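You operate a simulated robot arm through the tools that you are given. There is no shell and no other tool. Be economical: measure what you need, move in short steps, check, and stop when the job is done.

You are at the controls of a simulated robot arm. One attempt, no reset.

Task
Stack the banded copper blanks labelled "LOT 22" from the top of the packing bench on top of the banded copper blanks marked "LOT 23". Fetch the orange bracket and set it on the middle of the orange cart top. Open the bolts drawer, take the small brass cup from the top of the packing bench and put it in the inside of the bolts drawer and shut the drawer again. Push the packing bench drawer shut. Put the silver two-peg block from the steel bench top behind the trays in the dark tray. Take the small steel ring and put it on the steel bench top beside the vise. Take the white bench ring on the steel bench top behind the trays and put it away in the dark tray. Put one of the silver one-peg blocks from the top of the drum stand on the top of the air bench. Put the green hose plug on top of the brown job carton on the top of the drum stand. Take the thick gold ring on the top of the grey bench and put it away on the machine end of the tool bench. Put the blue square block on the steel bench top beside the vise away on the machine end of the tool bench. Do these in any order. Set down upright: orange bracket, silver two-peg block, silver one-peg block, green hose plug.

The check looks at the end state, three seconds after you hand in, the way a careful person would. Anything else that was tipped, shoved, dropped, spilled or broken makes it a failure.

Robot
A 5-joint arm with a three-finger gripper on a trunk, on a base that drives. Base frame: it is fixed to the floor where the robot stands at the start and does not move with it; the origin is under the middle of the robot, x ahead of it, y to its left, z up; the surface under the hand at the start is at about z = 840. Units: mm, degrees, N and s.
With the tool pointing down near the work surface it reaches from about 320 to 660 mm from the robot's upright axis, wherever it stands. Its first joint turns from -166.0 to 166.0 degrees. Places, roughly: banded copper blanks [500, 250, 750]; blue square block (6x6x3 cm) [-3200, 3400, 800]; bolts drawer [-2500, -100, 600]; dark tray [-3100, 4500, 800]; green hose plug (5x5x10 cm) [-1100, 9300, 900]; inside of the bolts drawer [-2500, -200, 600]; job carton [-1250, 11000, 750]; machine end of the tool bench [-4000, -400, 800]; middle of the orange cart top [-1900, -200, 700]; orange bracket (7x4x6 cm) [500, 200, 900]; packing bench drawer [200, 2100, 700]; silver one-peg block [-1250, 11000, 750]; silver two-peg block [-2500, 3000, 750]; small brass cup (5x5x4 cm) [500, 1500, 900]; small steel ring (6x6x2 cm) [-2600, 3100, 800]; steel bench top beside the vise [-3100, 3500, 800]; thick gold ring (3x3x3 cm) [-4200, 11200, 900]; top of the air bench (72x22 cm) [-1120, 10140, 820]; white bench ring (5x5x2 cm) [-2700, 2900, 800]. The tool tilts only in the upright plane through the base axis and itself; it spins freely about its own axis. Payload 1.37 kg.
The TCP is the grasp point between the finger pads, 16 mm short of the fingertips. In the tool frame z runs along the fingers and y along their closing line. Largest opening 101 mm; the body of the gripper starts 82 mm behind the TCP.
Orientation is told as [roll, pitch, yaw] about the base's x, y, z axes, in that order, counted from this pose: with the fingers straight down and closing along the base's y, the tool's x points along the base's -x, its y along +y and its z along -z.

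Tools
- The arm moves only by the tool jog_arm. Its arguments are lists of equal length, an entry for each row: "rotation": the turn, a rotation vector about the base's x, y, z in degrees, a list of three; "delta_pos": the shift along the base's x, y, z in mm, a list of three; "grip": the gripper command, from -1 (shut) to 1 (fully open), values between in proportion. In form: {"rotation": [[ax, ay, az], ...], "delta_pos": [[x, y, z], ...], "grip": [grip, ...]}. A call has 1 to 12 rows; each row is the pose to reach, as a shift and turn from the pose commanded when the call began. A row lasts 0.2 s, in which the tool goes at most 50 mm and 8.6 degrees; a call with a longer step from one row to the next is refused whole, and so is a gripper value outside its range. A pose out of reach is approached as far as the arm can. The call stops where the force on the tool passes 40 N (or 10 N more than at its start, if that is more) or the arm is blocked; 0.2 s more then pass. The fingers move at their own pace (about 45 mm/s each) and stop on an object; they squeeze with about 24 N. The grip force told is the motor's: it shows also when the fingers shut on nothing. Time passes only in rows, and 0.2 s behind the last, so rows that repeat a pose let the fingers close. It gives the time, the measured TCP pose, the force on the tool (base axes), the opening and the grip force at its end, in the units of the frame above (readings bear some noise), with the torque about the TCP (base axes, N m) and any sound that the robot's microphone picked up.
- Cameras (640 x 400 px; columns grow to the right, rows downward): "scene" is now at [6.3, 167.1, 1566.9]; the picture's right is [0.01, -1.00, 0.00], its down [-0.73, -0.01, -0.68] and it looks along [0.68, 0.01, -0.73] (base axes); focal length 276 px, centre (320, 200). "wrist" rides on the gripper at [72, 20, -104] in the tool frame; the picture's right is [-0.26, 0.96, 0.00], its down [-0.76, -0.21, -0.62] and it looks along [-0.60, -0.16, 0.78] (tool axes); focal length 265 px, centre (320, 200). There is no depth. A picture from a camera that has moved, and an enlarged one, comes with that camera's place and axes in the base frame and with its lens. The place of the scene camera against the robot may be out by one fixed shift of up to 25 mm in any direction.
- grab_frame(camera): a new picture of that camera. The clock stands still meanwhile.
- move_column(by): slides the trunk up (or, below 0, down) by that many mm; the arm and the scene camera ride with it, the base frame stays. It gives what a move gives, with no picture.
- steer(legs): drives the robot by 1 to 6 legs, each [ahead, left, turn to the left] in mm, mm and degrees, along the robot's own axes; the way and the turn of a leg run together, so that a leg with both is an arc; at most 1500 mm and 180 degrees a leg. The arm and the cameras ride along, it lands a little off, and it stops where it bumps. It gives what a move gives.
- head_to(pan, tilt): turns the head with the scene camera to pan (to the left, within 155 degrees either way) and tilt (down, from -29 to 69), counted from straight ahead of the robot. It gives what a move gives.
- inspect(camera, box): a new picture of the part [left, top, right, bottom] of that camera's present view, enlarged. The clock stands still meanwhile.
- job_done(): hands the job in; it is judged then, once.

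Go step by step. Nothing tells you exact positions but the pictures and the camera data: compare them with the known pose of the tool, close in by small moves and look again before you grip or let go. The budget is 556 turns and 360 pictures, counting those below and the enlarged ones. Unless the task says otherwise, let go and move clear before handing in, and close with one line.

The tools are called after ">>>" as a command line: name --argument value ..., lists and objects as JSON in quotes. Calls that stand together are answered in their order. jog_arm: Moves the arm, as the interface text tells. Its arguments: {"type":"object","properties":{"rotation":{"type":"array","items":{"type":"array","items":{"type":"number"}}},"delta_pos":{"type":"array","items":{"type":"array","items":{"type":"number"}}},"grip":{"type":"array","items":{"type":"number"}}},"required":["rotation","delta_pos","grip"]} The other tools are called the same way: move_column (by) slides the trunk up or down; steer (legs) drives the base; head_to (pan, tilt) turns the head that bears the scene camera; grab_frame (camera) takes a picture; inspect (camera, box) takes an enlarged picture of a part of a camera's view; job_done () hands the job in.

At the start:

```text
time_s: 0.0
eef_pos: [425.1, 232.7, 1132.3]
tool_rot: [-0.1, 0.0, 0.0]
force: [-0.3, -0.1, 0.5]
torque: [-0.01, 0.01, 0.03]
finger_gap: 100.8
grip_force: 0.0
trunk travel left (down, up): [-525.0, 65.0]
robot x, y, heading: [-0.5, -0.8, -0.1]
head pan, tilt: [0.5, 47.0]
```

scene: 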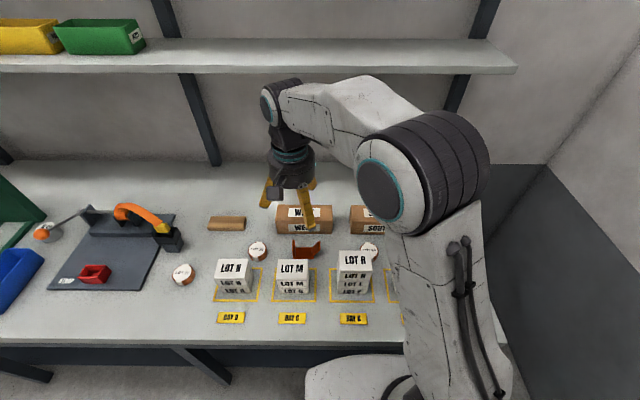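
wrist: 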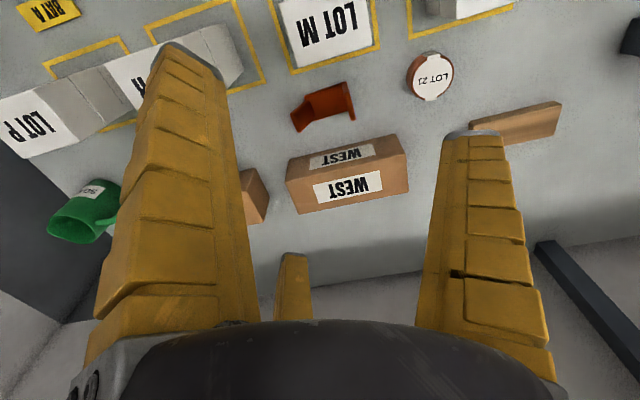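

I see a packing bench with lettered blocks, round banded blanks and the orange bracket. I'll zoom in to read the labels.

>>> inspect --camera "scene" --box '[150, 180, 410, 340]'

>>> inspect --camera "wrist" --box '[230, 30, 490, 230]'

```text
2.46 times, centred on (280, 260) of scene
camera zoom: at [6.3, 167.1, 1566.9], right [0.01, -1.0, 0.0], down [-0.73, -0.01, -0.68], along [0.68, 0.01, -0.73], focal length 680 px, centre (418, 52)
```

zoom: 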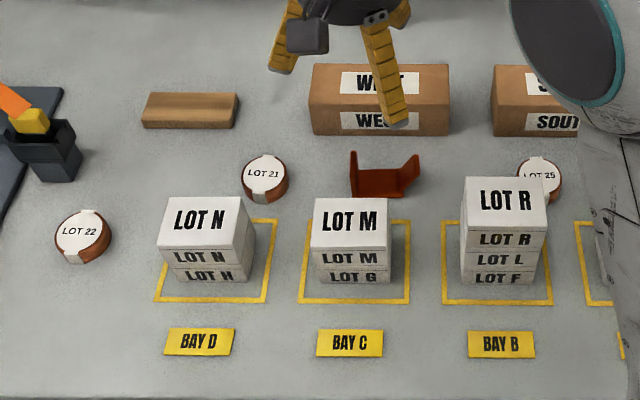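

```text
2.00 times, centred on (360, 130) of wrist
camera zoom: at [352.8, 252.1, 1236.6], right [0.26, 0.96, 0.0], down [0.76, -0.21, 0.62], along [0.6, -0.16, -0.78], focal length 531 px, centre (240, 340)
```

zoom: 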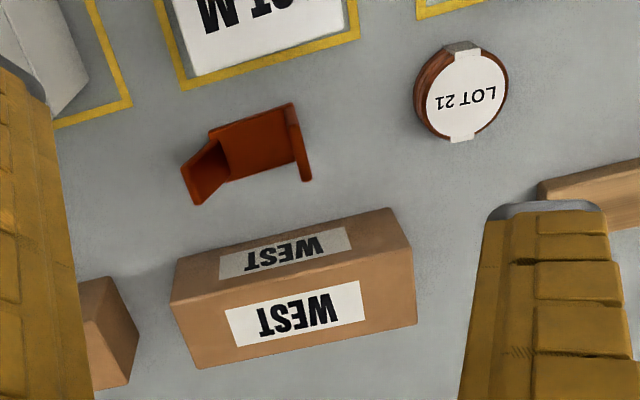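

The blanks I can read are LOT 22, 21 and perhaps 25. I need to find LOT 23, so I'll look around.

>>> head_to --pan -30 --tilt 47

>>> grab_frame --camera "scene"

>>> head_to --pan 55 --tilt 35

>>> grab_frame --camera "scene"

>>> head_to --pan 120 --tilt 20

>>> grab_frame --camera "scene"

>>> head_to --pan -150 --tilt 20

>>> grab_frame --camera "scene"

```text
time_s: 0.9
eef_pos: [423.8, 233.6, 1132.2]
tool_rot: [0.1, 0.1, 0.0]
force: [0.8, -0.4, 0.3]
torque: [0.01, -0.03, -0.02]
finger_gap: 100.8
grip_force: 0.2
trunk travel left (down, up): [-525.0, 65.0]
robot x, y, heading: [-1.4, 0.8, -0.0]
head pan, tilt: [-30.0, 47.0]
```

```text
355 pictures are left
camera scene: at [-4.3, 126.6, 1567.0], right [-0.5, -0.87, 0.0], down [-0.63, 0.37, -0.68], along [0.59, -0.34, -0.73], focal length 276 px, centre (320, 200)
```

scene: 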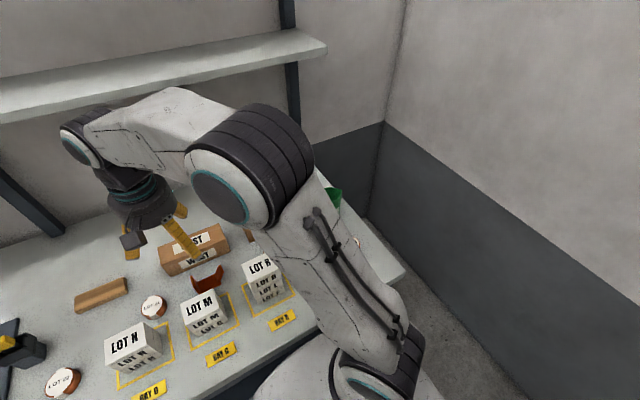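

```text
time_s: 2.5
eef_pos: [423.8, 232.9, 1132.6]
tool_rot: [0.0, 0.0, 0.0]
force: [0.6, -0.4, -0.2]
torque: [0.03, -0.03, -0.01]
finger_gap: 100.3
grip_force: 0.0
trunk travel left (down, up): [-525.0, 65.0]
robot x, y, heading: [-2.1, 3.9, 0.2]
head pan, tilt: [55.0, 35.0]
```

```text
354 pictures are left
camera scene: at [-22.8, 238.5, 1584.6], right [0.82, -0.57, 0.0], down [-0.33, -0.47, -0.82], along [0.47, 0.67, -0.57], focal length 276 px, centre (320, 200)
```

scene: 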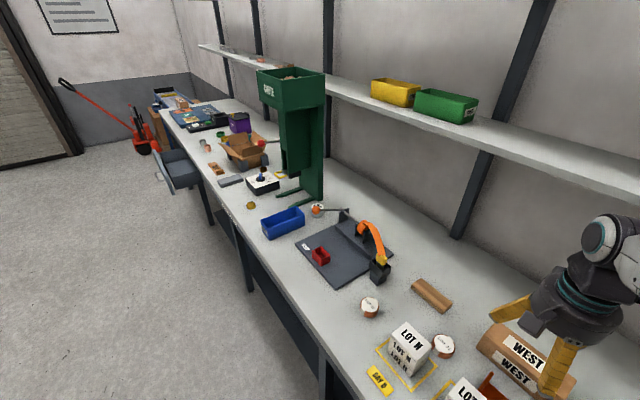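

```text
time_s: 3.9
eef_pos: [424.2, 232.5, 1132.5]
tool_rot: [0.0, -0.1, 0.0]
force: [-0.4, 0.7, 0.6]
torque: [0.01, 0.01, 0.02]
finger_gap: 100.4
grip_force: 0.0
trunk travel left (down, up): [-525.0, 65.0]
robot x, y, heading: [2.0, -1.7, 0.2]
head pan, tilt: [120.0, 20.0]
```

```text
353 pictures are left
camera scene: at [-119.8, 247.1, 1608.4], right [0.87, 0.5, 0.0], down [0.17, -0.3, -0.94], along [-0.47, 0.81, -0.34], focal length 276 px, centre (320, 200)
```

scene: 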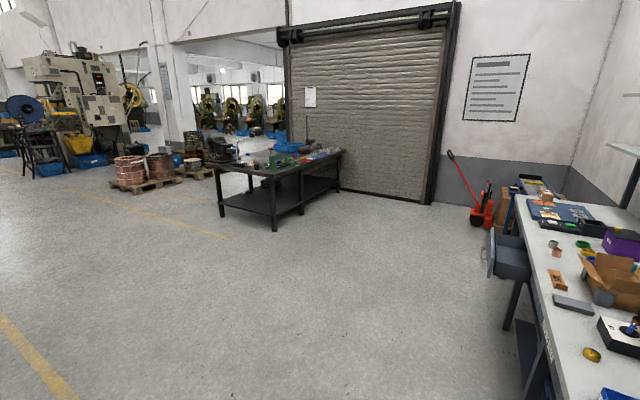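

```text
time_s: 7.6
eef_pos: [425.1, 232.8, 1133.2]
tool_rot: [0.1, 0.0, -0.1]
force: [-0.3, 0.4, -0.6]
torque: [-0.02, 0.02, 0.04]
finger_gap: 100.4
grip_force: 0.0
trunk travel left (down, up): [-525.0, 65.0]
robot x, y, heading: [-3.7, 1.3, 0.0]
head pan, tilt: [-150.0, 20.0]
```

```text
352 pictures are left
camera scene: at [-154.0, 119.8, 1608.5], right [-0.5, 0.87, 0.0], down [0.3, 0.17, -0.94], along [-0.81, -0.47, -0.34], focal length 276 px, centre (320, 200)
```

scene: 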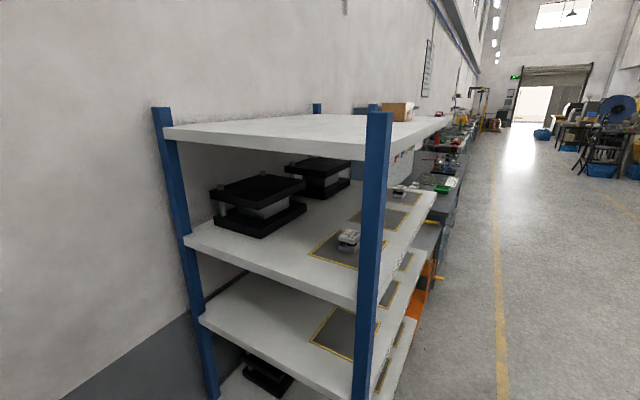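

I'll check the part hidden behind the arm by moving the arm left, and read LOT 25 again.

>>> jog_arm --rotation '[[0, 0, 0], [0, 0, 0], [0, 0, 0], [0, 0, 0], [0, 0, 0], [0, 0, 0]]' --delta_pos '[[-30, 35, 0], [-60, 70, 0], [-90, 105, 0], [-115, 145, 0], [-140, 185, 0], [-170, 220, 0]]' --grip '[1, 1, 1, 1, 1, 1]'

>>> head_to --pan -25 --tilt 50

>>> grab_frame --camera "scene"

>>> grab_frame --camera "wrist"

```text
time_s: 9.0
eef_pos: [254.0, 454.1, 1131.0]
tool_rot: [0.0, 0.0, -0.1]
force: [-0.6, 0.1, -0.1]
torque: [-0.02, -0.04, -0.02]
finger_gap: 101.0
grip_force: 0.0
trunk travel left (down, up): [-525.0, 65.0]
robot x, y, heading: [-1.3, -0.5, -0.0]
head pan, tilt: [-150.0, 20.0]
```

```text
time_s: 11.1
eef_pos: [255.8, 454.6, 1130.9]
tool_rot: [0.0, 0.0, 0.0]
force: [-0.8, 0.4, -0.6]
torque: [-0.02, 0.02, -0.02]
finger_gap: 100.6
grip_force: 0.0
trunk travel left (down, up): [-525.0, 65.0]
robot x, y, heading: [-0.3, -1.6, 0.1]
head pan, tilt: [-25.0, 50.0]
```

```text
351 pictures are left
camera scene: at [-3.6, 133.9, 1562.9], right [-0.42, -0.91, 0.0], down [-0.69, 0.32, -0.64], along [0.58, -0.27, -0.77], focal length 276 px, centre (320, 200)
```

scene: 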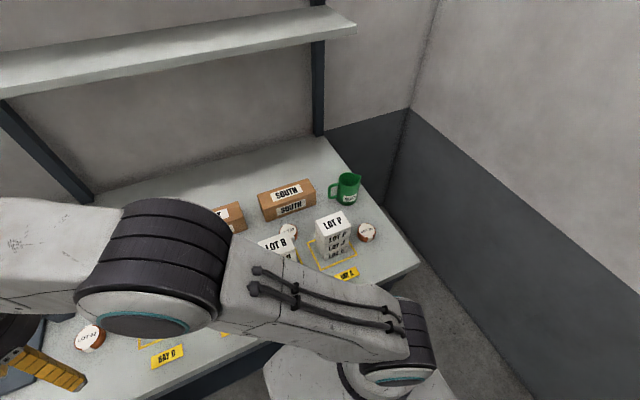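

```text
350 pictures are left
camera wrist: at [184.5, 473.4, 1235.1], right [0.26, 0.96, 0.0], down [0.76, -0.21, 0.62], along [0.6, -0.16, -0.78], focal length 265 px, centre (320, 200)
```

wrist: 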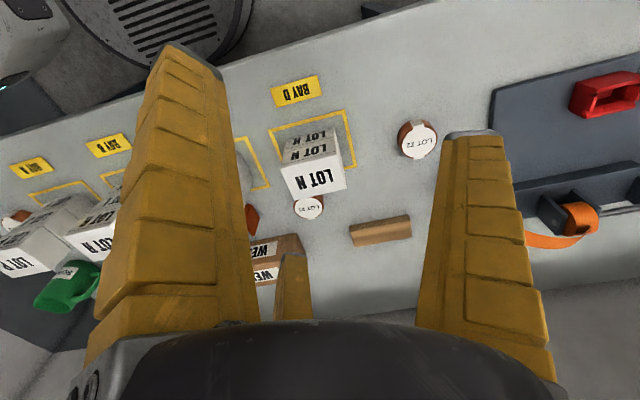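

>>> inspect --camera "scene" --box '[260, 200, 400, 288]'

```text
4.55 times, centred on (330, 244) of scene
camera zoom: at [-3.6, 133.9, 1562.9], right [-0.42, -0.91, 0.0], down [-0.69, 0.32, -0.64], along [0.58, -0.27, -0.77], focal length 1256 px, centre (274, 0)
```

zoom: 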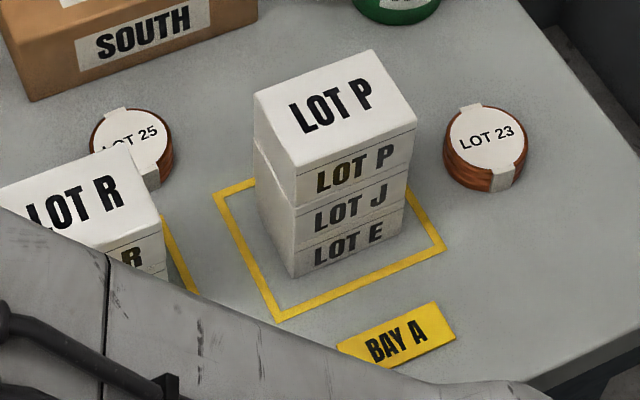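

LOT 23 sits at about (370,-165), just right of the LOT P stack, and LOT 22 at about (393,570). I'll strafe left 200 mm so both are within reach.

>>> steer --legs '[[0, 200, 0]]'

>>> head_to --pan 0 --tilt 55

>>> grab_frame --camera "scene"

>>> grab_frame --camera "wrist"

```text
time_s: 12.7
eef_pos: [257.4, 649.4, 1131.0]
tool_rot: [-0.1, 0.0, -0.2]
force: [-0.2, -0.4, 0.0]
torque: [-0.04, -0.04, 0.0]
finger_gap: 100.8
grip_force: 0.0
trunk travel left (down, up): [-525.0, 65.0]
robot x, y, heading: [2.4, 191.3, -0.0]
head pan, tilt: [-25.0, 50.0]
```

```text
time_s: 13.6
eef_pos: [258.4, 647.8, 1131.6]
tool_rot: [0.1, 0.0, -0.2]
force: [0.0, -0.1, -0.4]
torque: [0.0, 0.04, 0.02]
finger_gap: 100.8
grip_force: 0.1
trunk travel left (down, up): [-525.0, 65.0]
robot x, y, heading: [-0.8, 197.9, -0.0]
head pan, tilt: [0.0, 55.0]
```

```text
348 pictures are left
camera scene: at [-0.4, 361.0, 1556.4], right [0.0, -1.0, 0.0], down [-0.82, 0.0, -0.57], along [0.57, 0.0, -0.82], focal length 276 px, centre (320, 200)
```

scene: 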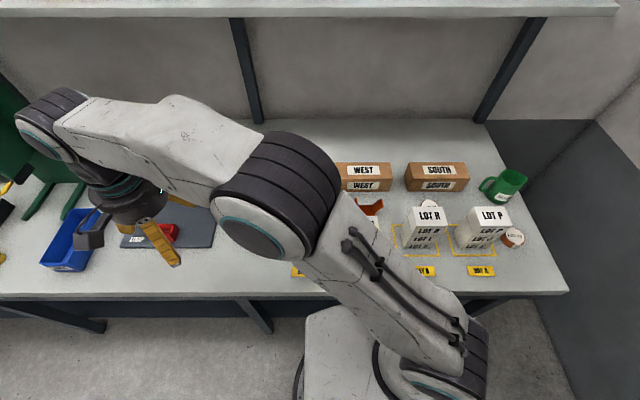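

```text
347 pictures are left
camera wrist: at [186.0, 667.7, 1235.0], right [0.27, 0.96, 0.0], down [0.76, -0.21, 0.62], along [0.6, -0.17, -0.78], focal length 265 px, centre (320, 200)
```

wrist: 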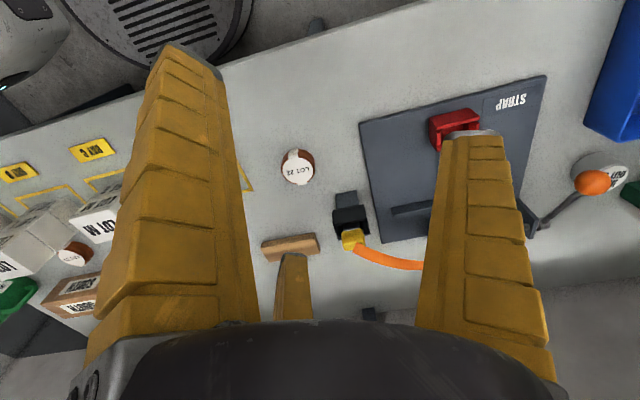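

LOT 22 is confirmed at about (393,570). I'll move over it and check from lower down.

>>> jog_arm --rotation '[[0, 0, 0], [0, 0, 0], [0, 0, 0], [0, 0, 0], [0, 0, 0], [0, 0, 0], [0, 0, 0]]' --delta_pos '[[35, -20, 0], [70, -40, 0], [105, -60, -10], [135, -78, -40], [135, -78, -80], [135, -78, -120], [135, -78, -160]]' --grip '[1, 1, 1, 1, 1, 1, 1]'

>>> grab_frame --camera "wrist"

```text
time_s: 15.2
eef_pos: [393.3, 570.4, 968.7]
tool_rot: [0.0, 0.0, -0.3]
force: [-0.1, 0.8, -0.5]
torque: [-0.01, 0.0, 0.0]
finger_gap: 100.9
grip_force: 0.0
trunk travel left (down, up): [-525.0, 65.0]
robot x, y, heading: [5.0, 194.0, -0.1]
head pan, tilt: [0.0, 55.0]
```

```text
346 pictures are left
camera wrist: at [321.7, 589.7, 1072.3], right [0.27, 0.96, 0.0], down [0.76, -0.21, 0.62], along [0.6, -0.17, -0.78], focal length 265 px, centre (320, 200)
```

wrist: 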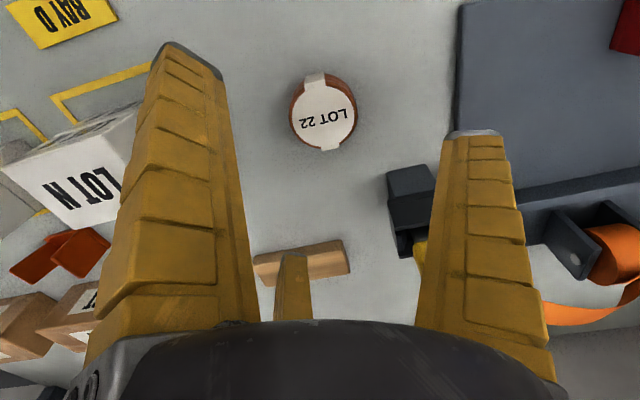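

LOT 22's centre is at about (395,573), clear of its neighbours. I'll descend and grip.

>>> jog_arm --rotation '[[0, 0, 0], [0, 0, 0], [0, 0, 0], [0, 0, 0], [0, 0, 0], [0, 0, 0], [0, 0, 0], [0, 0, 0], [0, 0, 0]]' --delta_pos '[[2, 2, -40], [2, 2, -75], [2, 2, -95], [2, 2, -109], [2, 2, -109], [2, 2, -109], [2, 2, -109], [2, 2, -109], [2, 2, -109]]' --grip '[1, 1, 1, 1, -1, -1, -1, -1, -1]'

>>> grab_frame --camera "wrist"

```text
time_s: 17.1
eef_pos: [395.9, 573.6, 861.5]
tool_rot: [0.0, 0.0, -0.3]
force: [-0.5, -0.2, 3.0]
torque: [0.03, 0.11, -0.02]
finger_gap: 51.6
grip_force: 23.5
trunk travel left (down, up): [-525.0, 65.0]
robot x, y, heading: [0.4, 195.5, -0.1]
head pan, tilt: [0.0, 55.0]
```

```text
345 pictures are left
camera wrist: at [323.7, 592.0, 964.9], right [0.27, 0.96, 0.0], down [0.76, -0.21, 0.62], along [0.6, -0.17, -0.78], focal length 265 px, centre (320, 200)
```

wrist: 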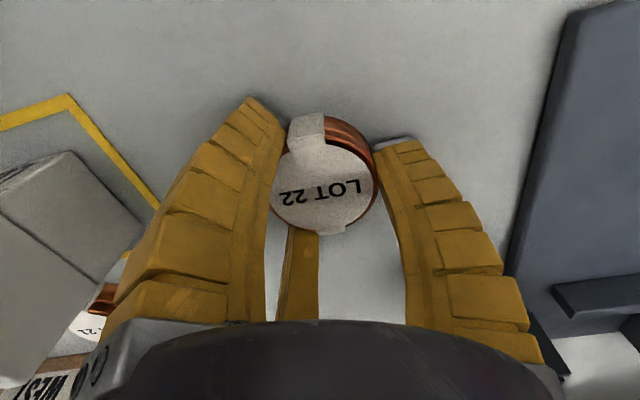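

Gripped at 51.6 mm. I'll lift and carry it over the stacks toward LOT 23, stopping short to look.

>>> jog_arm --rotation '[[0, 0, 0], [0, 0, 0], [0, 0, 0], [0, 0, 0], [0, 0, 0], [0, 0, 0], [0, 0, 0], [0, 0, 0], [0, 0, 0], [0, 0, 0], [0, 0, 0], [0, 0, 0]]' --delta_pos '[[0, 0, 40], [0, 0, 80], [0, 0, 120], [0, 0, 160], [0, -45, 165], [0, -90, 165], [0, -135, 165], [0, -180, 165], [0, -225, 165], [0, -270, 165], [0, -315, 165], [0, -360, 165]]' --grip '[-1, -1, -1, -1, -1, -1, -1, -1, -1, -1, -1, -1]'

>>> jog_arm --rotation '[[0, 0, 0], [0, 0, 0], [0, 0, 0], [0, 0, 0], [0, 0, 0], [0, 0, 0]]' --delta_pos '[[0, -45, 0], [0, -90, 0], [0, -135, 0], [-10, -180, 0], [-20, -225, 0], [-30, -270, 0]]' --grip '[-1, -1, -1, -1, -1, -1]'

>>> grab_frame --camera "wrist"

>>> grab_frame --camera "scene"

```text
time_s: 19.8
eef_pos: [392.1, 210.8, 1025.1]
tool_rot: [0.0, 0.0, -0.1]
force: [0.0, -0.6, -1.6]
torque: [0.01, -0.04, 0.0]
finger_gap: 51.2
grip_force: 23.8
trunk travel left (down, up): [-525.0, 65.0]
robot x, y, heading: [-2.4, 193.2, -0.3]
head pan, tilt: [0.0, 55.0]
```

```text
time_s: 21.1
eef_pos: [367.7, -59.1, 1025.6]
tool_rot: [-0.1, 0.1, -0.1]
force: [0.6, -0.5, -1.7]
torque: [0.02, 0.03, 0.02]
finger_gap: 51.8
grip_force: 23.7
trunk travel left (down, up): [-525.0, 65.0]
robot x, y, heading: [-2.6, 192.3, -0.1]
head pan, tilt: [0.0, 55.0]
```

```text
344 pictures are left
camera wrist: at [295.5, -39.3, 1129.8], right [0.27, 0.96, 0.0], down [0.76, -0.21, 0.62], along [0.6, -0.17, -0.78], focal length 265 px, centre (320, 200)
```

wrist: 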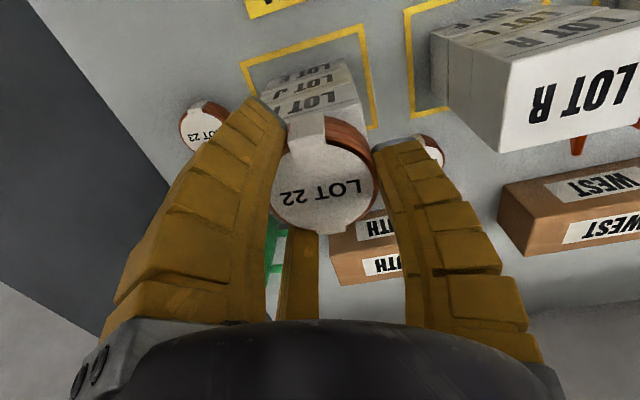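

```text
343 pictures are left
camera scene: at [-0.4, 359.9, 1556.5], right [0.0, -1.0, 0.0], down [-0.82, 0.0, -0.57], along [0.57, 0.0, -0.82], focal length 276 px, centre (320, 200)
```

scene: 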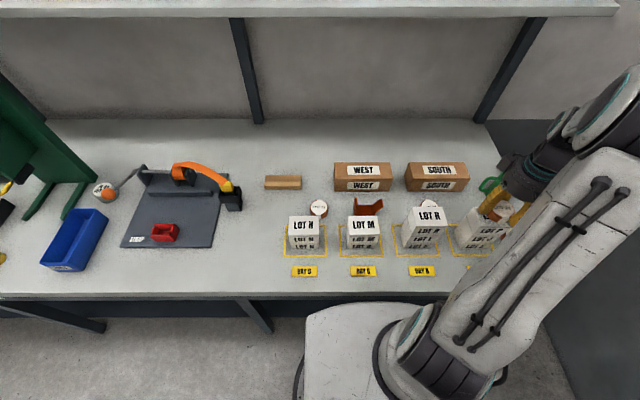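

LOT 23 is partly hidden by the finger. LOT P is close on its left, so I'll turn the tool 90° to close along x while moving over, then look.

>>> jog_arm --rotation '[[0, 0, 8.5], [0, 0, 17], [0, 0, 25.5], [0, 0, 34], [0, 0, 42.5], [0, 0, 51], [0, 0, 59.5], [0, 0, 68], [0, 0, 76.5], [0, 0, 85], [0, 0, 90]]' --delta_pos '[[0, -10, 0], [0, -20, 0], [0, -30, 0], [0, -40, 0], [0, -50, 0], [0, -60, 0], [0, -70, 0], [0, -80, 0], [0, -90, 0], [0, -90, 0], [0, -90, 0]]' --grip '[-1, -1, -1, -1, -1, -1, -1, -1, -1, -1, -1]'

>>> grab_frame --camera "wrist"

```text
time_s: 23.6
eef_pos: [364.5, -149.5, 1027.8]
tool_rot: [0.0, 0.0, 89.9]
force: [-0.1, 0.8, -2.3]
torque: [0.03, 0.01, 0.0]
finger_gap: 51.3
grip_force: 24.1
trunk travel left (down, up): [-525.0, 65.0]
robot x, y, heading: [0.7, 193.9, -0.4]
head pan, tilt: [0.0, 55.0]
```

```text
342 pictures are left
camera wrist: at [345.3, -221.1, 1132.2], right [-0.96, 0.27, 0.0], down [0.21, 0.76, 0.62], along [0.16, 0.6, -0.78], focal length 265 px, centre (320, 200)
```

wrist: 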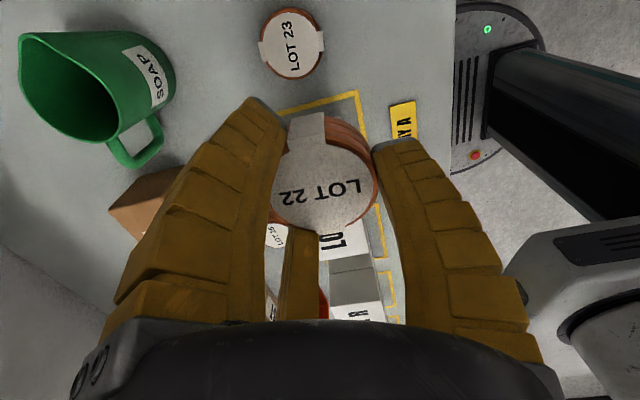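

LOT 23 is at about (378,-192). I'll move over it, lower partway and re-check.

>>> jog_arm --rotation '[[0, 0, 0], [0, 0, 0], [0, 0, 0], [0, 0, 0], [0, 0, 0]]' --delta_pos '[[8, -20, 0], [15, -40, 0], [15, -40, -40], [15, -40, -75], [15, -40, -95]]' --grip '[-1, -1, -1, -1, -1]'

>>> grab_frame --camera "wrist"

>>> inspect --camera "wrist" --box '[240, 60, 400, 160]'

```text
time_s: 24.8
eef_pos: [378.3, -185.7, 932.1]
tool_rot: [-0.1, 0.0, 89.8]
force: [0.1, 0.0, -0.9]
torque: [0.04, 0.04, 0.0]
finger_gap: 51.5
grip_force: 24.0
trunk travel left (down, up): [-525.0, 65.0]
robot x, y, heading: [-2.6, 195.0, -0.1]
head pan, tilt: [0.0, 55.0]
```

```text
341 pictures are left
camera wrist: at [359.2, -258.8, 1036.2], right [-0.96, 0.27, 0.0], down [0.21, 0.76, 0.62], along [0.17, 0.6, -0.78], focal length 265 px, centre (320, 200)
```

wrist: 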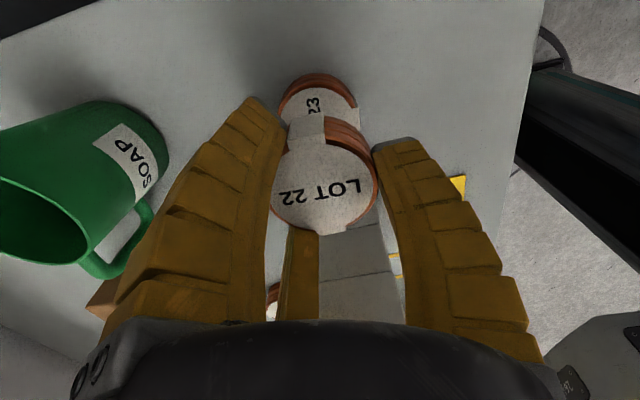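

```text
4.00 times, centred on (320, 110) of wrist
camera zoom: at [359.2, -258.8, 1036.2], right [-0.96, 0.27, 0.0], down [0.21, 0.76, 0.62], along [0.17, 0.6, -0.78], focal length 1062 px, centre (320, 560)
```

zoom: 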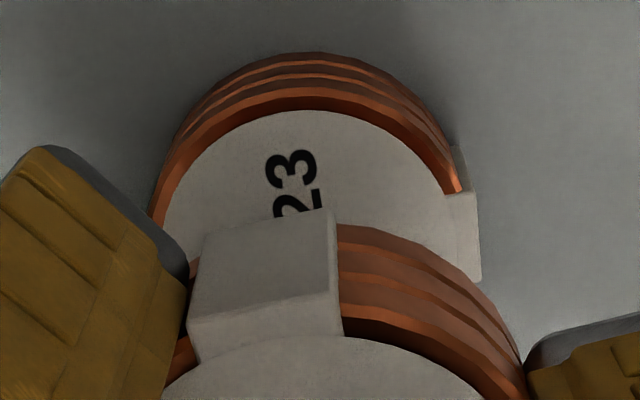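

The held blank needs about (+3,-1.5). I'll lower gently until it touches.

>>> jog_arm --rotation '[[0, 0, 0], [0, 0, 0], [0, 0, 0], [0, 0, 0]]' --delta_pos '[[3, -2, -10], [3, -2, -25], [3, -2, -35], [3, -2, -39]]' --grip '[-1, -1, -1, -1]'

>>> inspect --camera "wrist" --box '[240, 60, 400, 160]'

```text
time_s: 25.8
eef_pos: [384.7, -189.8, 891.9]
tool_rot: [0.0, 0.0, 89.7]
force: [-0.2, -0.1, -2.0]
torque: [0.0, 0.02, -0.01]
finger_gap: 51.4
grip_force: 23.7
trunk travel left (down, up): [-525.0, 65.0]
robot x, y, heading: [0.5, 196.0, -0.0]
head pan, tilt: [0.0, 55.0]
```

```text
4.00 times, centred on (320, 110) of wrist
camera zoom: at [364.0, -262.4, 995.6], right [-0.96, 0.27, 0.0], down [0.21, 0.76, 0.62], along [0.17, 0.6, -0.78], focal length 1062 px, centre (320, 560)
```

zoom: 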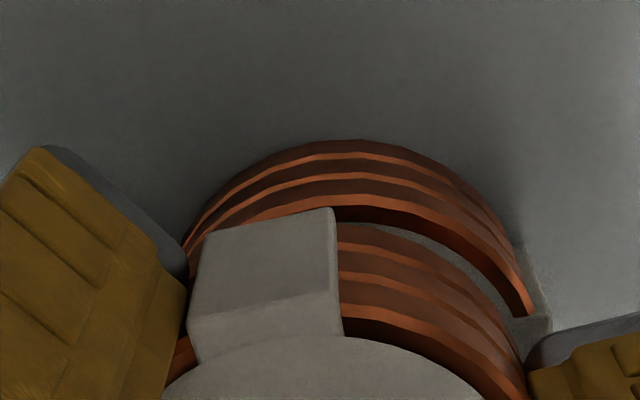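

Held centre is about (383,-194.5) versus LOT 23 at (380,-192). I'll correct by (-3,+2) and lower a little.

>>> jog_arm --rotation '[[0, 0, 0], [0, 0, 0], [0, 0, 0], [0, 0, 0]]' --delta_pos '[[-3, 2, 0], [-3, 2, -2], [-3, 2, -4], [-3, 2, -4]]' --grip '[-1, -1, -1, -1]'

>>> inspect --camera "wrist" --box '[240, 60, 400, 160]'

```text
time_s: 26.8
eef_pos: [380.1, -187.9, 889.1]
tool_rot: [0.0, -0.1, 89.8]
force: [0.3, -0.5, -1.7]
torque: [-0.03, 0.01, 0.01]
finger_gap: 51.7
grip_force: 24.2
trunk travel left (down, up): [-525.0, 65.0]
robot x, y, heading: [1.5, 193.3, 0.1]
head pan, tilt: [0.0, 55.0]
```

```text
4.00 times, centred on (320, 110) of wrist
camera zoom: at [359.5, -260.7, 992.7], right [-0.96, 0.27, 0.0], down [0.21, 0.76, 0.62], along [0.17, 0.6, -0.78], focal length 1062 px, centre (320, 560)
```

zoom: 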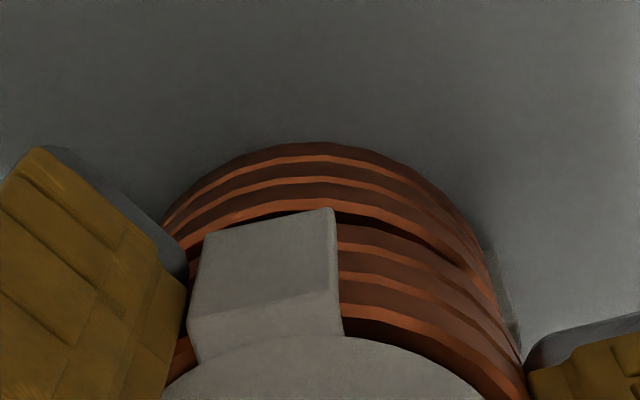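

Now it is about 2 mm too far in -x. I'll nudge and lower further.

>>> jog_arm --rotation '[[0, 0, 0], [0, 0, 0], [0, 0, 0], [0, 0, 0]]' --delta_pos '[[2, 1, -1], [2, 1, -2.5], [2, 1, -4], [2, 1, -4]]' --grip '[-1, -1, -1, -1]'

>>> inspect --camera "wrist" --box '[240, 60, 400, 160]'

```text
time_s: 27.8
eef_pos: [382.1, -186.0, 885.0]
tool_rot: [0.0, 0.1, 89.8]
force: [-0.1, 1.2, 9.2]
torque: [0.08, 0.11, -0.04]
finger_gap: 52.1
grip_force: 23.9
trunk travel left (down, up): [-525.0, 65.0]
robot x, y, heading: [1.2, 196.9, -0.4]
head pan, tilt: [0.0, 55.0]
```

```text
4.00 times, centred on (320, 110) of wrist
camera zoom: at [362.3, -259.0, 989.5], right [-0.96, 0.27, 0.0], down [0.21, 0.76, 0.62], along [0.17, 0.6, -0.79], focal length 1062 px, centre (320, 560)
```

zoom: 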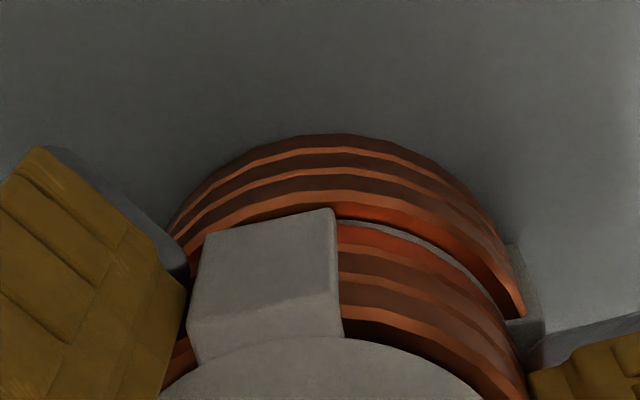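

Contact is made, aligned within a couple of mm. I'll release gently and rise.

>>> jog_arm --rotation '[[0, 0, 0], [0, 0, 0], [0, 0, 0], [0, 0, 0], [0, 0, 0], [0, 0, 0], [0, 0, 0], [0, 0, 0]]' --delta_pos '[[0, 0, 1], [0, 0, 1], [0, 0, 1], [0, 0, 1], [0, 0, 25], [0, 0, 65], [0, 0, 105], [0, 0, 140]]' --grip '[0.5, 0.5, 0.5, 0.5, 0.5, 0.5, 0.5, 0.5]'

>>> grab_frame --camera "wrist"

```text
time_s: 29.6
eef_pos: [381.2, -185.5, 1024.6]
tool_rot: [0.0, 0.0, 89.7]
force: [0.7, 0.2, 0.1]
torque: [-0.01, -0.01, 0.01]
finger_gap: 78.2
grip_force: 2.2
trunk travel left (down, up): [-525.0, 65.0]
robot x, y, heading: [0.3, 190.8, -0.4]
head pan, tilt: [0.0, 55.0]
```

```text
336 pictures are left
camera wrist: at [361.5, -258.2, 1128.7], right [-0.96, 0.27, 0.0], down [0.21, 0.76, 0.62], along [0.17, 0.6, -0.78], focal length 265 px, centre (320, 200)
```

wrist: 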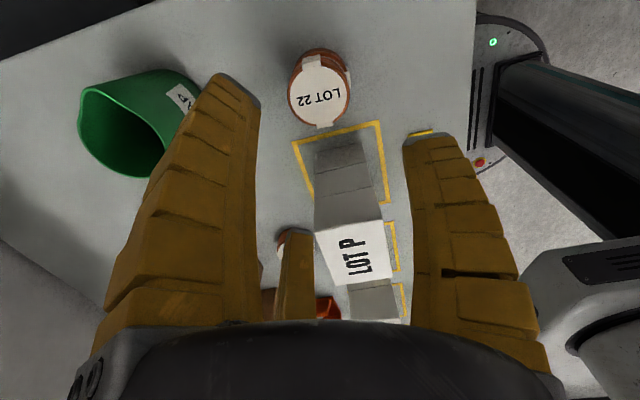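

LOT 22 now rests on LOT 23. Next is the bracket at about (480,223): I'll swing there with the tool turned back, and look.

>>> jog_arm --rotation '[[0, 0, -8.5], [0, 0, -17], [0, 0, -25.5], [0, 0, -34], [0, 0, -42.5], [0, 0, -51], [0, 0, -59.5], [0, 0, -68], [0, 0, -76.5], [0, 0, -85], [0, 0, -89.7]]' --delta_pos '[[0, 40, 20], [0, 80, 20], [0, 120, 20], [0, 160, 20], [0, 200, 20], [0, 240, 20], [0, 280, 20], [0, 320, 20], [0, 360, 20], [0, 390, 20], [20, 400, 20]]' --grip '[1, 1, 1, 1, 1, 1, 1, 1, 1, 1, 1]'

>>> grab_frame --camera "wrist"

>>> inspect --camera "scene" --box '[320, 150, 440, 260]'

```text
time_s: 31.9
eef_pos: [401.5, 216.2, 1043.4]
tool_rot: [0.1, 0.1, -0.1]
force: [0.3, 0.9, 0.3]
torque: [0.02, 0.07, 0.02]
finger_gap: 100.6
grip_force: 0.1
trunk travel left (down, up): [-525.0, 65.0]
robot x, y, heading: [2.7, 193.1, -0.1]
head pan, tilt: [0.0, 55.0]
```

```text
335 pictures are left
camera wrist: at [329.4, 234.5, 1147.8], right [0.26, 0.96, 0.0], down [0.76, -0.21, 0.62], along [0.6, -0.16, -0.78], focal length 265 px, centre (320, 200)
```

wrist: 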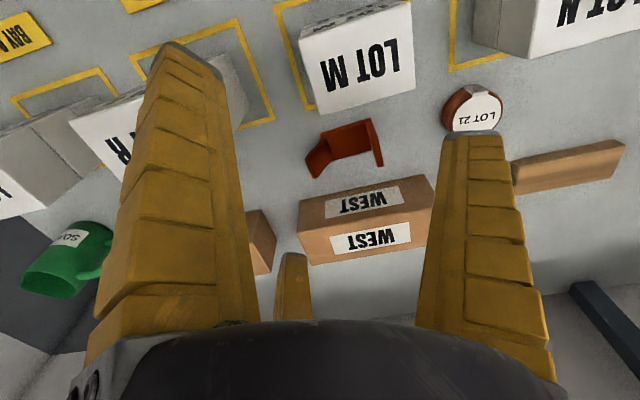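

```text
3.64 times, centred on (380, 205) of scene
camera zoom: at [0.2, 361.1, 1556.3], right [0.0, -1.0, 0.0], down [-0.82, 0.0, -0.57], along [0.57, 0.0, -0.82], focal length 1005 px, centre (102, 182)
```

zoom: 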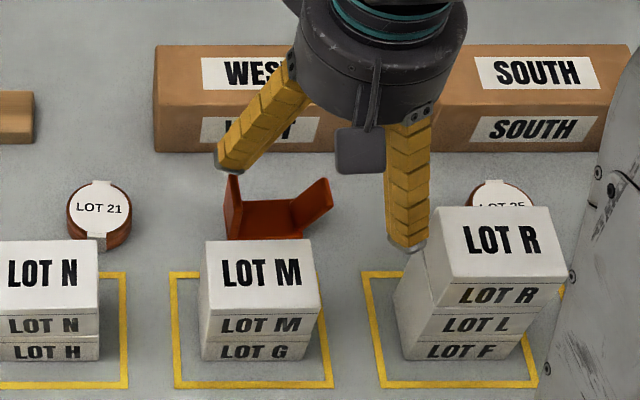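

The bracket is a U with one vertical flange (left) and one flared flange (right). I'll go closer for a better look.

>>> jog_arm --rotation '[[0, 0, 0], [0, 0, 0], [0, 0, 0], [0, 0, 0]]' --delta_pos '[[25, 2, 0], [50, 4, -20], [60, 4, -60], [60, 4, -70]]' --grip '[1, 1, 1, 1]'

>>> inspect --camera "wrist" --box '[220, 20, 460, 170]'

```text
time_s: 33.0
eef_pos: [462.1, 218.2, 973.0]
tool_rot: [0.0, 0.0, 0.1]
force: [0.6, -0.3, 0.7]
torque: [0.01, -0.01, 0.01]
finger_gap: 100.5
grip_force: 0.2
trunk travel left (down, up): [-525.0, 65.0]
robot x, y, heading: [-2.0, 195.9, 0.0]
head pan, tilt: [0.0, 55.0]
```

```text
2.67 times, centred on (340, 95) of wrist
camera zoom: at [390.0, 237.6, 1077.2], right [0.26, 0.96, 0.0], down [0.76, -0.21, 0.62], along [0.6, -0.16, -0.78], focal length 708 px, centre (267, 480)
```

zoom: 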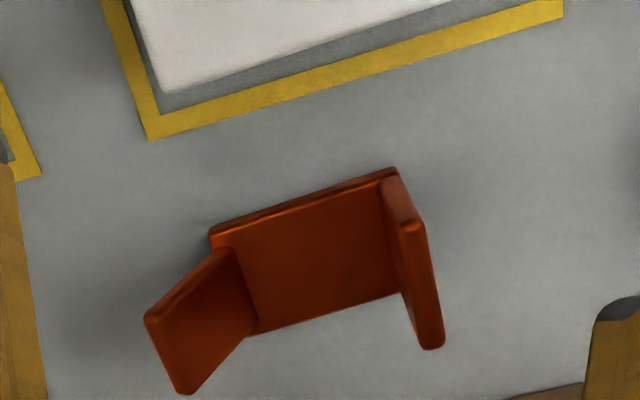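

The bracket's base spans x 462–501 and y 200–258, and the vertical flange is at y≈257 with its top at about 885. I'll pinch that flange with one finger inside and one outside.

>>> jog_arm --rotation '[[0, 0, 0], [0, 0, 0], [0, 0, 0], [0, 0, 0], [0, 0, 0]]' --delta_pos '[[19, 39, 0], [19, 39, -20], [19, 39, -45], [19, 39, -60], [19, 39, -60]]' --grip '[0.2, 0.2, 0.2, 0.2, 0.2]'

>>> grab_frame --camera "wrist"

```text
time_s: 34.1
eef_pos: [481.8, 255.1, 914.8]
tool_rot: [0.0, 0.0, 0.1]
force: [-0.6, 0.6, -1.3]
torque: [-0.03, 0.06, -0.04]
finger_gap: 63.8
grip_force: 2.3
trunk travel left (down, up): [-525.0, 65.0]
robot x, y, heading: [0.0, 197.4, -0.1]
head pan, tilt: [0.0, 55.0]
```

```text
332 pictures are left
camera wrist: at [409.3, 274.2, 1018.7], right [0.26, 0.96, 0.0], down [0.76, -0.21, 0.62], along [0.6, -0.16, -0.78], focal length 265 px, centre (320, 200)
```

wrist: 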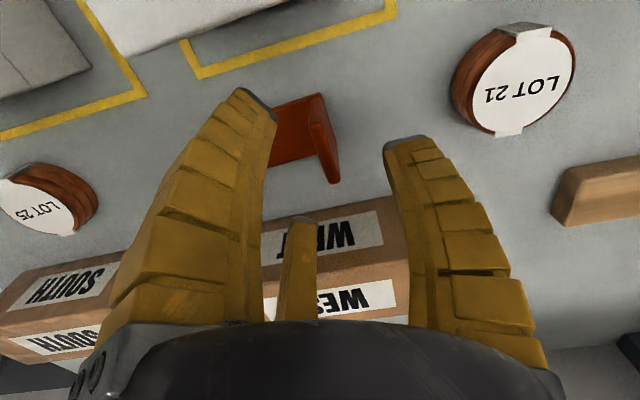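

The flange lies between the fingers. I'll descend and close.

>>> jog_arm --rotation '[[0, 0, 0], [0, 0, 0], [0, 0, 0], [0, 0, 0], [0, 0, 0], [0, 0, 0], [0, 0, 0], [0, 0, 0]]' --delta_pos '[[0, 4, -20], [0, 4, -38], [0, 4, -46], [0, 4, -46], [0, 4, -46], [0, 4, -46], [0, 4, -46], [0, 4, -46]]' --grip '[0.2, 0.2, 0.2, -1, -1, -1, -1, -1]'

>>> grab_frame --camera "wrist"

```text
time_s: 36.0
eef_pos: [480.1, 259.1, 868.3]
tool_rot: [0.1, 0.0, 0.1]
force: [-0.2, -1.7, 2.6]
torque: [0.06, 0.05, 0.0]
finger_gap: 11.5
grip_force: 23.8
trunk travel left (down, up): [-525.0, 65.0]
robot x, y, heading: [2.0, 192.5, -0.3]
head pan, tilt: [0.0, 55.0]
```

```text
331 pictures are left
camera wrist: at [408.8, 277.6, 973.6], right [0.26, 0.96, 0.0], down [0.76, -0.21, 0.62], along [0.6, -0.16, -0.78], focal length 265 px, centre (320, 200)
```

wrist: 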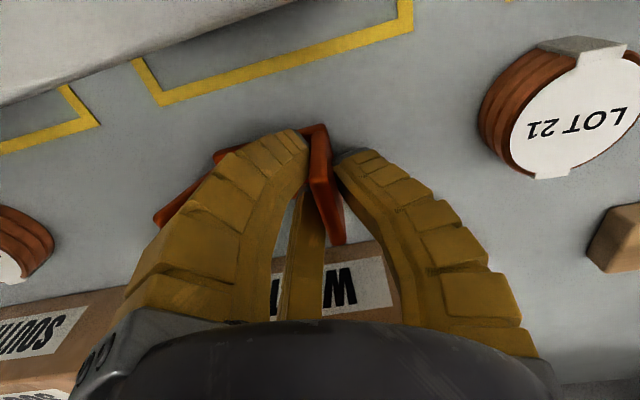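

Gripped. I'll lift, bring the arm in, and look back towards the orange cart.

>>> jog_arm --rotation '[[0, 0, 0], [0, 0, 0], [0, 0, 0], [0, 0, 0], [0, 0, 0], [0, 0, 0], [0, 0, 0], [0, 0, 0], [0, 0, 0]]' --delta_pos '[[0, 0, 30], [0, 0, 75], [0, 0, 120], [0, 0, 165], [-40, 0, 190], [-80, 0, 210], [-110, 0, 230], [-110, 0, 230], [-110, 0, 230]]' --grip '[-1, -1, -1, -1, -1, -1, -1, -1, -1]'

>>> grab_frame --camera "wrist"

>>> head_to --pan -150 --tilt 35

>>> grab_frame --camera "scene"

>>> head_to --pan 150 --tilt 35

>>> grab_frame --camera "scene"

```text
time_s: 38.0
eef_pos: [370.3, 259.6, 1100.9]
tool_rot: [0.1, 0.0, 0.2]
force: [0.3, 0.3, -1.6]
torque: [0.05, 0.01, -0.04]
finger_gap: 10.2
grip_force: 24.3
trunk travel left (down, up): [-525.0, 65.0]
robot x, y, heading: [5.4, 194.4, -0.4]
head pan, tilt: [0.0, 55.0]
```

```text
330 pictures are left
camera wrist: at [297.8, 278.3, 1205.5], right [0.26, 0.96, 0.0], down [0.76, -0.21, 0.62], along [0.6, -0.16, -0.78], focal length 265 px, centre (320, 200)
```

wrist: 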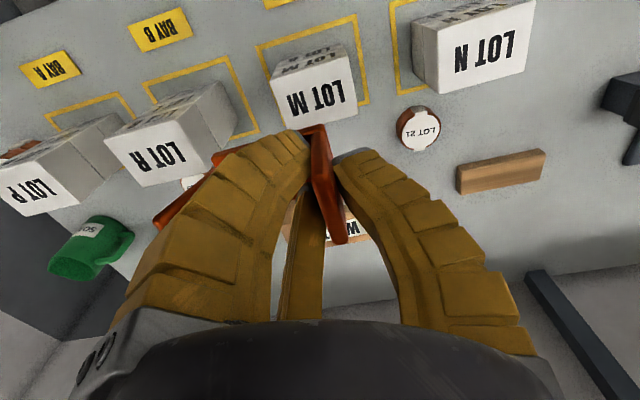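

```text
time_s: 40.3
eef_pos: [370.8, 259.2, 1101.7]
tool_rot: [0.0, -0.1, 0.1]
force: [-0.2, 0.4, -0.8]
torque: [0.03, 0.01, -0.02]
finger_gap: 9.2
grip_force: 23.6
trunk travel left (down, up): [-525.0, 65.0]
robot x, y, heading: [-0.4, 195.3, -0.3]
head pan, tilt: [-150.0, 35.0]
```

```text
329 pictures are left
camera scene: at [-148.8, 317.4, 1584.6], right [-0.5, 0.87, 0.0], down [0.5, 0.29, -0.82], along [-0.71, -0.41, -0.57], focal length 276 px, centre (320, 200)
```

scene: 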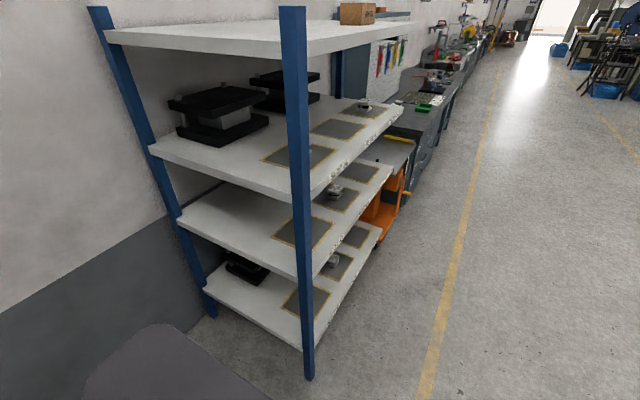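

```text
time_s: 44.4
eef_pos: [369.8, 259.6, 1101.7]
tool_rot: [0.0, 0.0, 0.1]
force: [-0.2, 0.6, -0.6]
torque: [0.03, -0.02, 0.03]
finger_gap: 7.9
grip_force: 23.9
trunk travel left (down, up): [-525.0, 65.0]
robot x, y, heading: [-3.1, 198.3, -0.4]
head pan, tilt: [150.0, 35.0]
```

```text
328 pictures are left
camera scene: at [-148.6, 405.5, 1584.6], right [0.5, 0.86, 0.0], down [0.5, -0.29, -0.82], along [-0.71, 0.41, -0.57], focal length 276 px, centre (320, 200)
```

scene: 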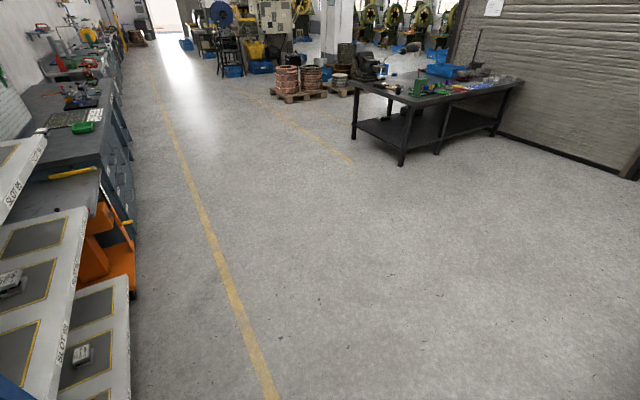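

The path behind is clear: the rack front is at y≈-40, and the orange cart is beyond it. The finger gap is creeping down, so I'll check the grip first.

>>> inspect --camera "wrist" --box '[120, 100, 440, 300]'

```text
2.00 times, centred on (280, 200) of wrist
camera zoom: at [298.0, 278.4, 1205.4], right [0.26, 0.96, 0.0], down [0.76, -0.21, 0.62], along [0.6, -0.16, -0.78], focal length 531 px, centre (400, 200)
```

zoom: 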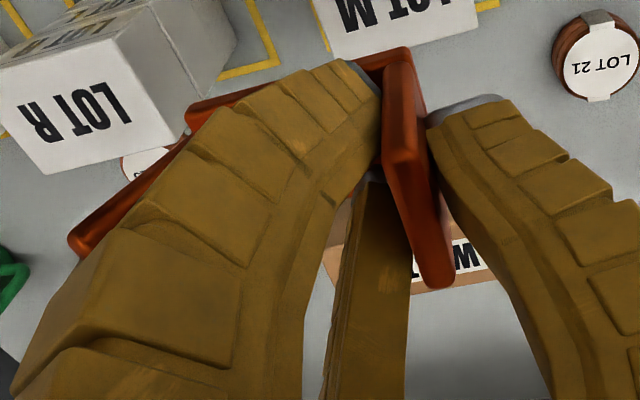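

It's only the flange settling flat against the pads, and the hold is fine. I'll drive out to the aisle, turn to face the wall side and strafe toward the cart.

>>> steer --legs '[[-300, 430, 0], [0, 0, -90], [0, -1500, 0]]'

>>> head_to --pan 0 --tilt 30

>>> grab_frame --camera "scene"

>>> grab_frame --camera "wrist"

```text
time_s: 58.2
eef_pos: [-1701.9, 201.8, 1102.3]
tool_rot: [0.0, -0.1, -86.5]
force: [0.3, 0.8, -0.9]
torque: [-0.02, -0.02, -0.01]
finger_gap: 6.8
grip_force: 23.7
trunk travel left (down, up): [-525.0, 65.0]
robot x, y, heading: [-1787.3, 566.1, -86.8]
head pan, tilt: [150.0, 35.0]
```

```text
time_s: 60.5
eef_pos: [-1702.7, 201.4, 1101.0]
tool_rot: [0.0, 0.0, -86.5]
force: [-0.1, 0.7, -0.3]
torque: [-0.02, -0.04, 0.03]
finger_gap: 6.6
grip_force: 24.6
trunk travel left (down, up): [-525.0, 65.0]
robot x, y, heading: [-1790.8, 564.1, -87.0]
head pan, tilt: [0.0, 30.0]
```

```text
326 pictures are left
camera scene: at [-1625.8, 536.6, 1592.4], right [-1.0, -0.06, 0.0], down [-0.03, 0.5, -0.87], along [0.05, -0.86, -0.5], focal length 276 px, centre (320, 200)
```

scene: 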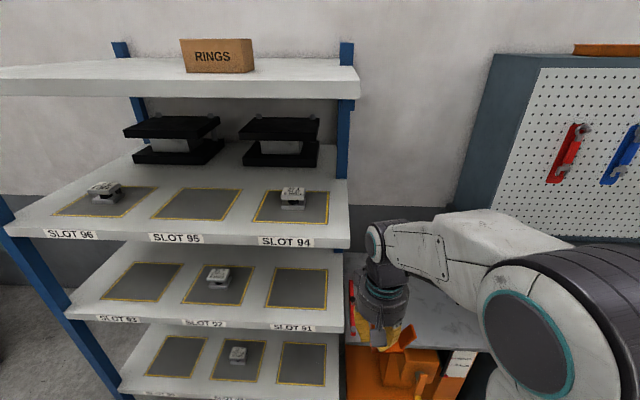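

```text
325 pictures are left
camera wrist: at [-1687.6, 273.7, 1205.4], right [0.98, -0.21, 0.0], down [-0.16, -0.77, 0.62], along [-0.13, -0.61, -0.78], focal length 265 px, centre (320, 200)
```

wrist: 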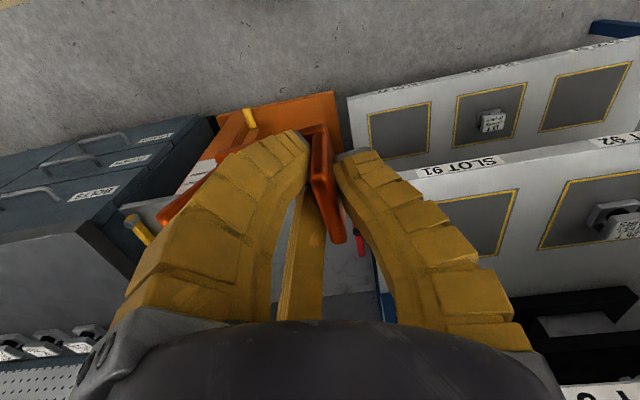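

The cart sits between the rack and the drawer bench. I'll strafe right about 120 and look down at it.

>>> steer --legs '[[0, -120, -3]]'

>>> head_to --pan -20 --tilt 45

>>> grab_frame --camera "scene"

>>> grab_frame --camera "wrist"

```text
time_s: 61.8
eef_pos: [-1843.2, 194.0, 1102.3]
tool_rot: [0.2, 0.0, -89.5]
force: [-0.3, 0.1, -0.6]
torque: [-0.04, -0.05, 0.02]
finger_gap: 6.4
grip_force: 23.9
trunk travel left (down, up): [-525.0, 65.0]
robot x, y, heading: [-1911.4, 562.7, -89.7]
head pan, tilt: [0.0, 30.0]
```

```text
time_s: 62.6
eef_pos: [-1843.6, 194.1, 1100.7]
tool_rot: [0.1, -0.1, -89.5]
force: [0.7, 0.0, -1.0]
torque: [0.03, -0.03, 0.01]
finger_gap: 6.6
grip_force: 24.0
trunk travel left (down, up): [-525.0, 65.0]
robot x, y, heading: [-1905.6, 562.4, -89.9]
head pan, tilt: [-20.0, 45.0]
```

```text
324 pictures are left
camera scene: at [-1775.8, 537.7, 1569.8], right [-0.94, 0.34, 0.0], down [0.24, 0.67, -0.71], along [-0.24, -0.67, -0.71], focal length 276 px, centre (320, 200)
```

scene: 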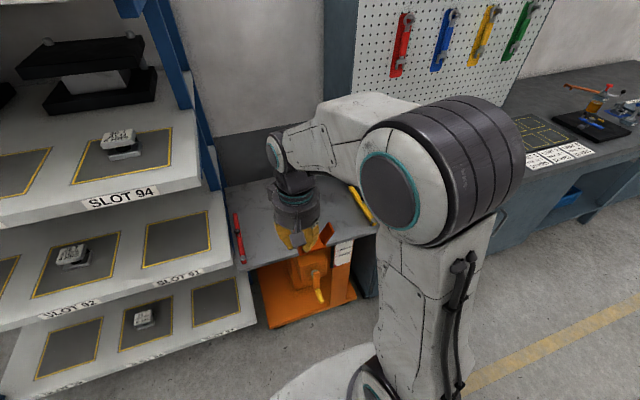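

```text
323 pictures are left
camera wrist: at [-1823.8, 265.2, 1205.3], right [0.97, -0.26, 0.0], down [-0.2, -0.76, 0.62], along [-0.16, -0.6, -0.78], focal length 265 px, centre (320, 200)
```

wrist: 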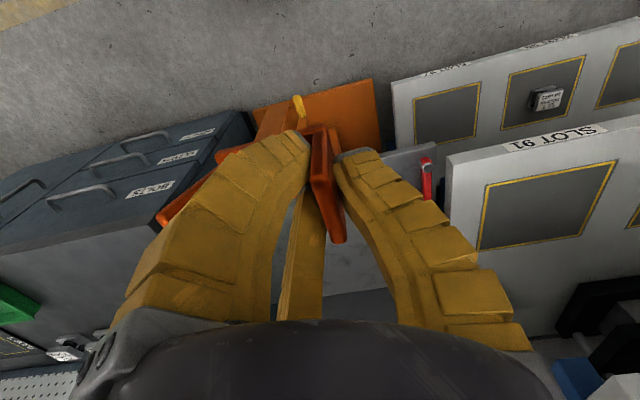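

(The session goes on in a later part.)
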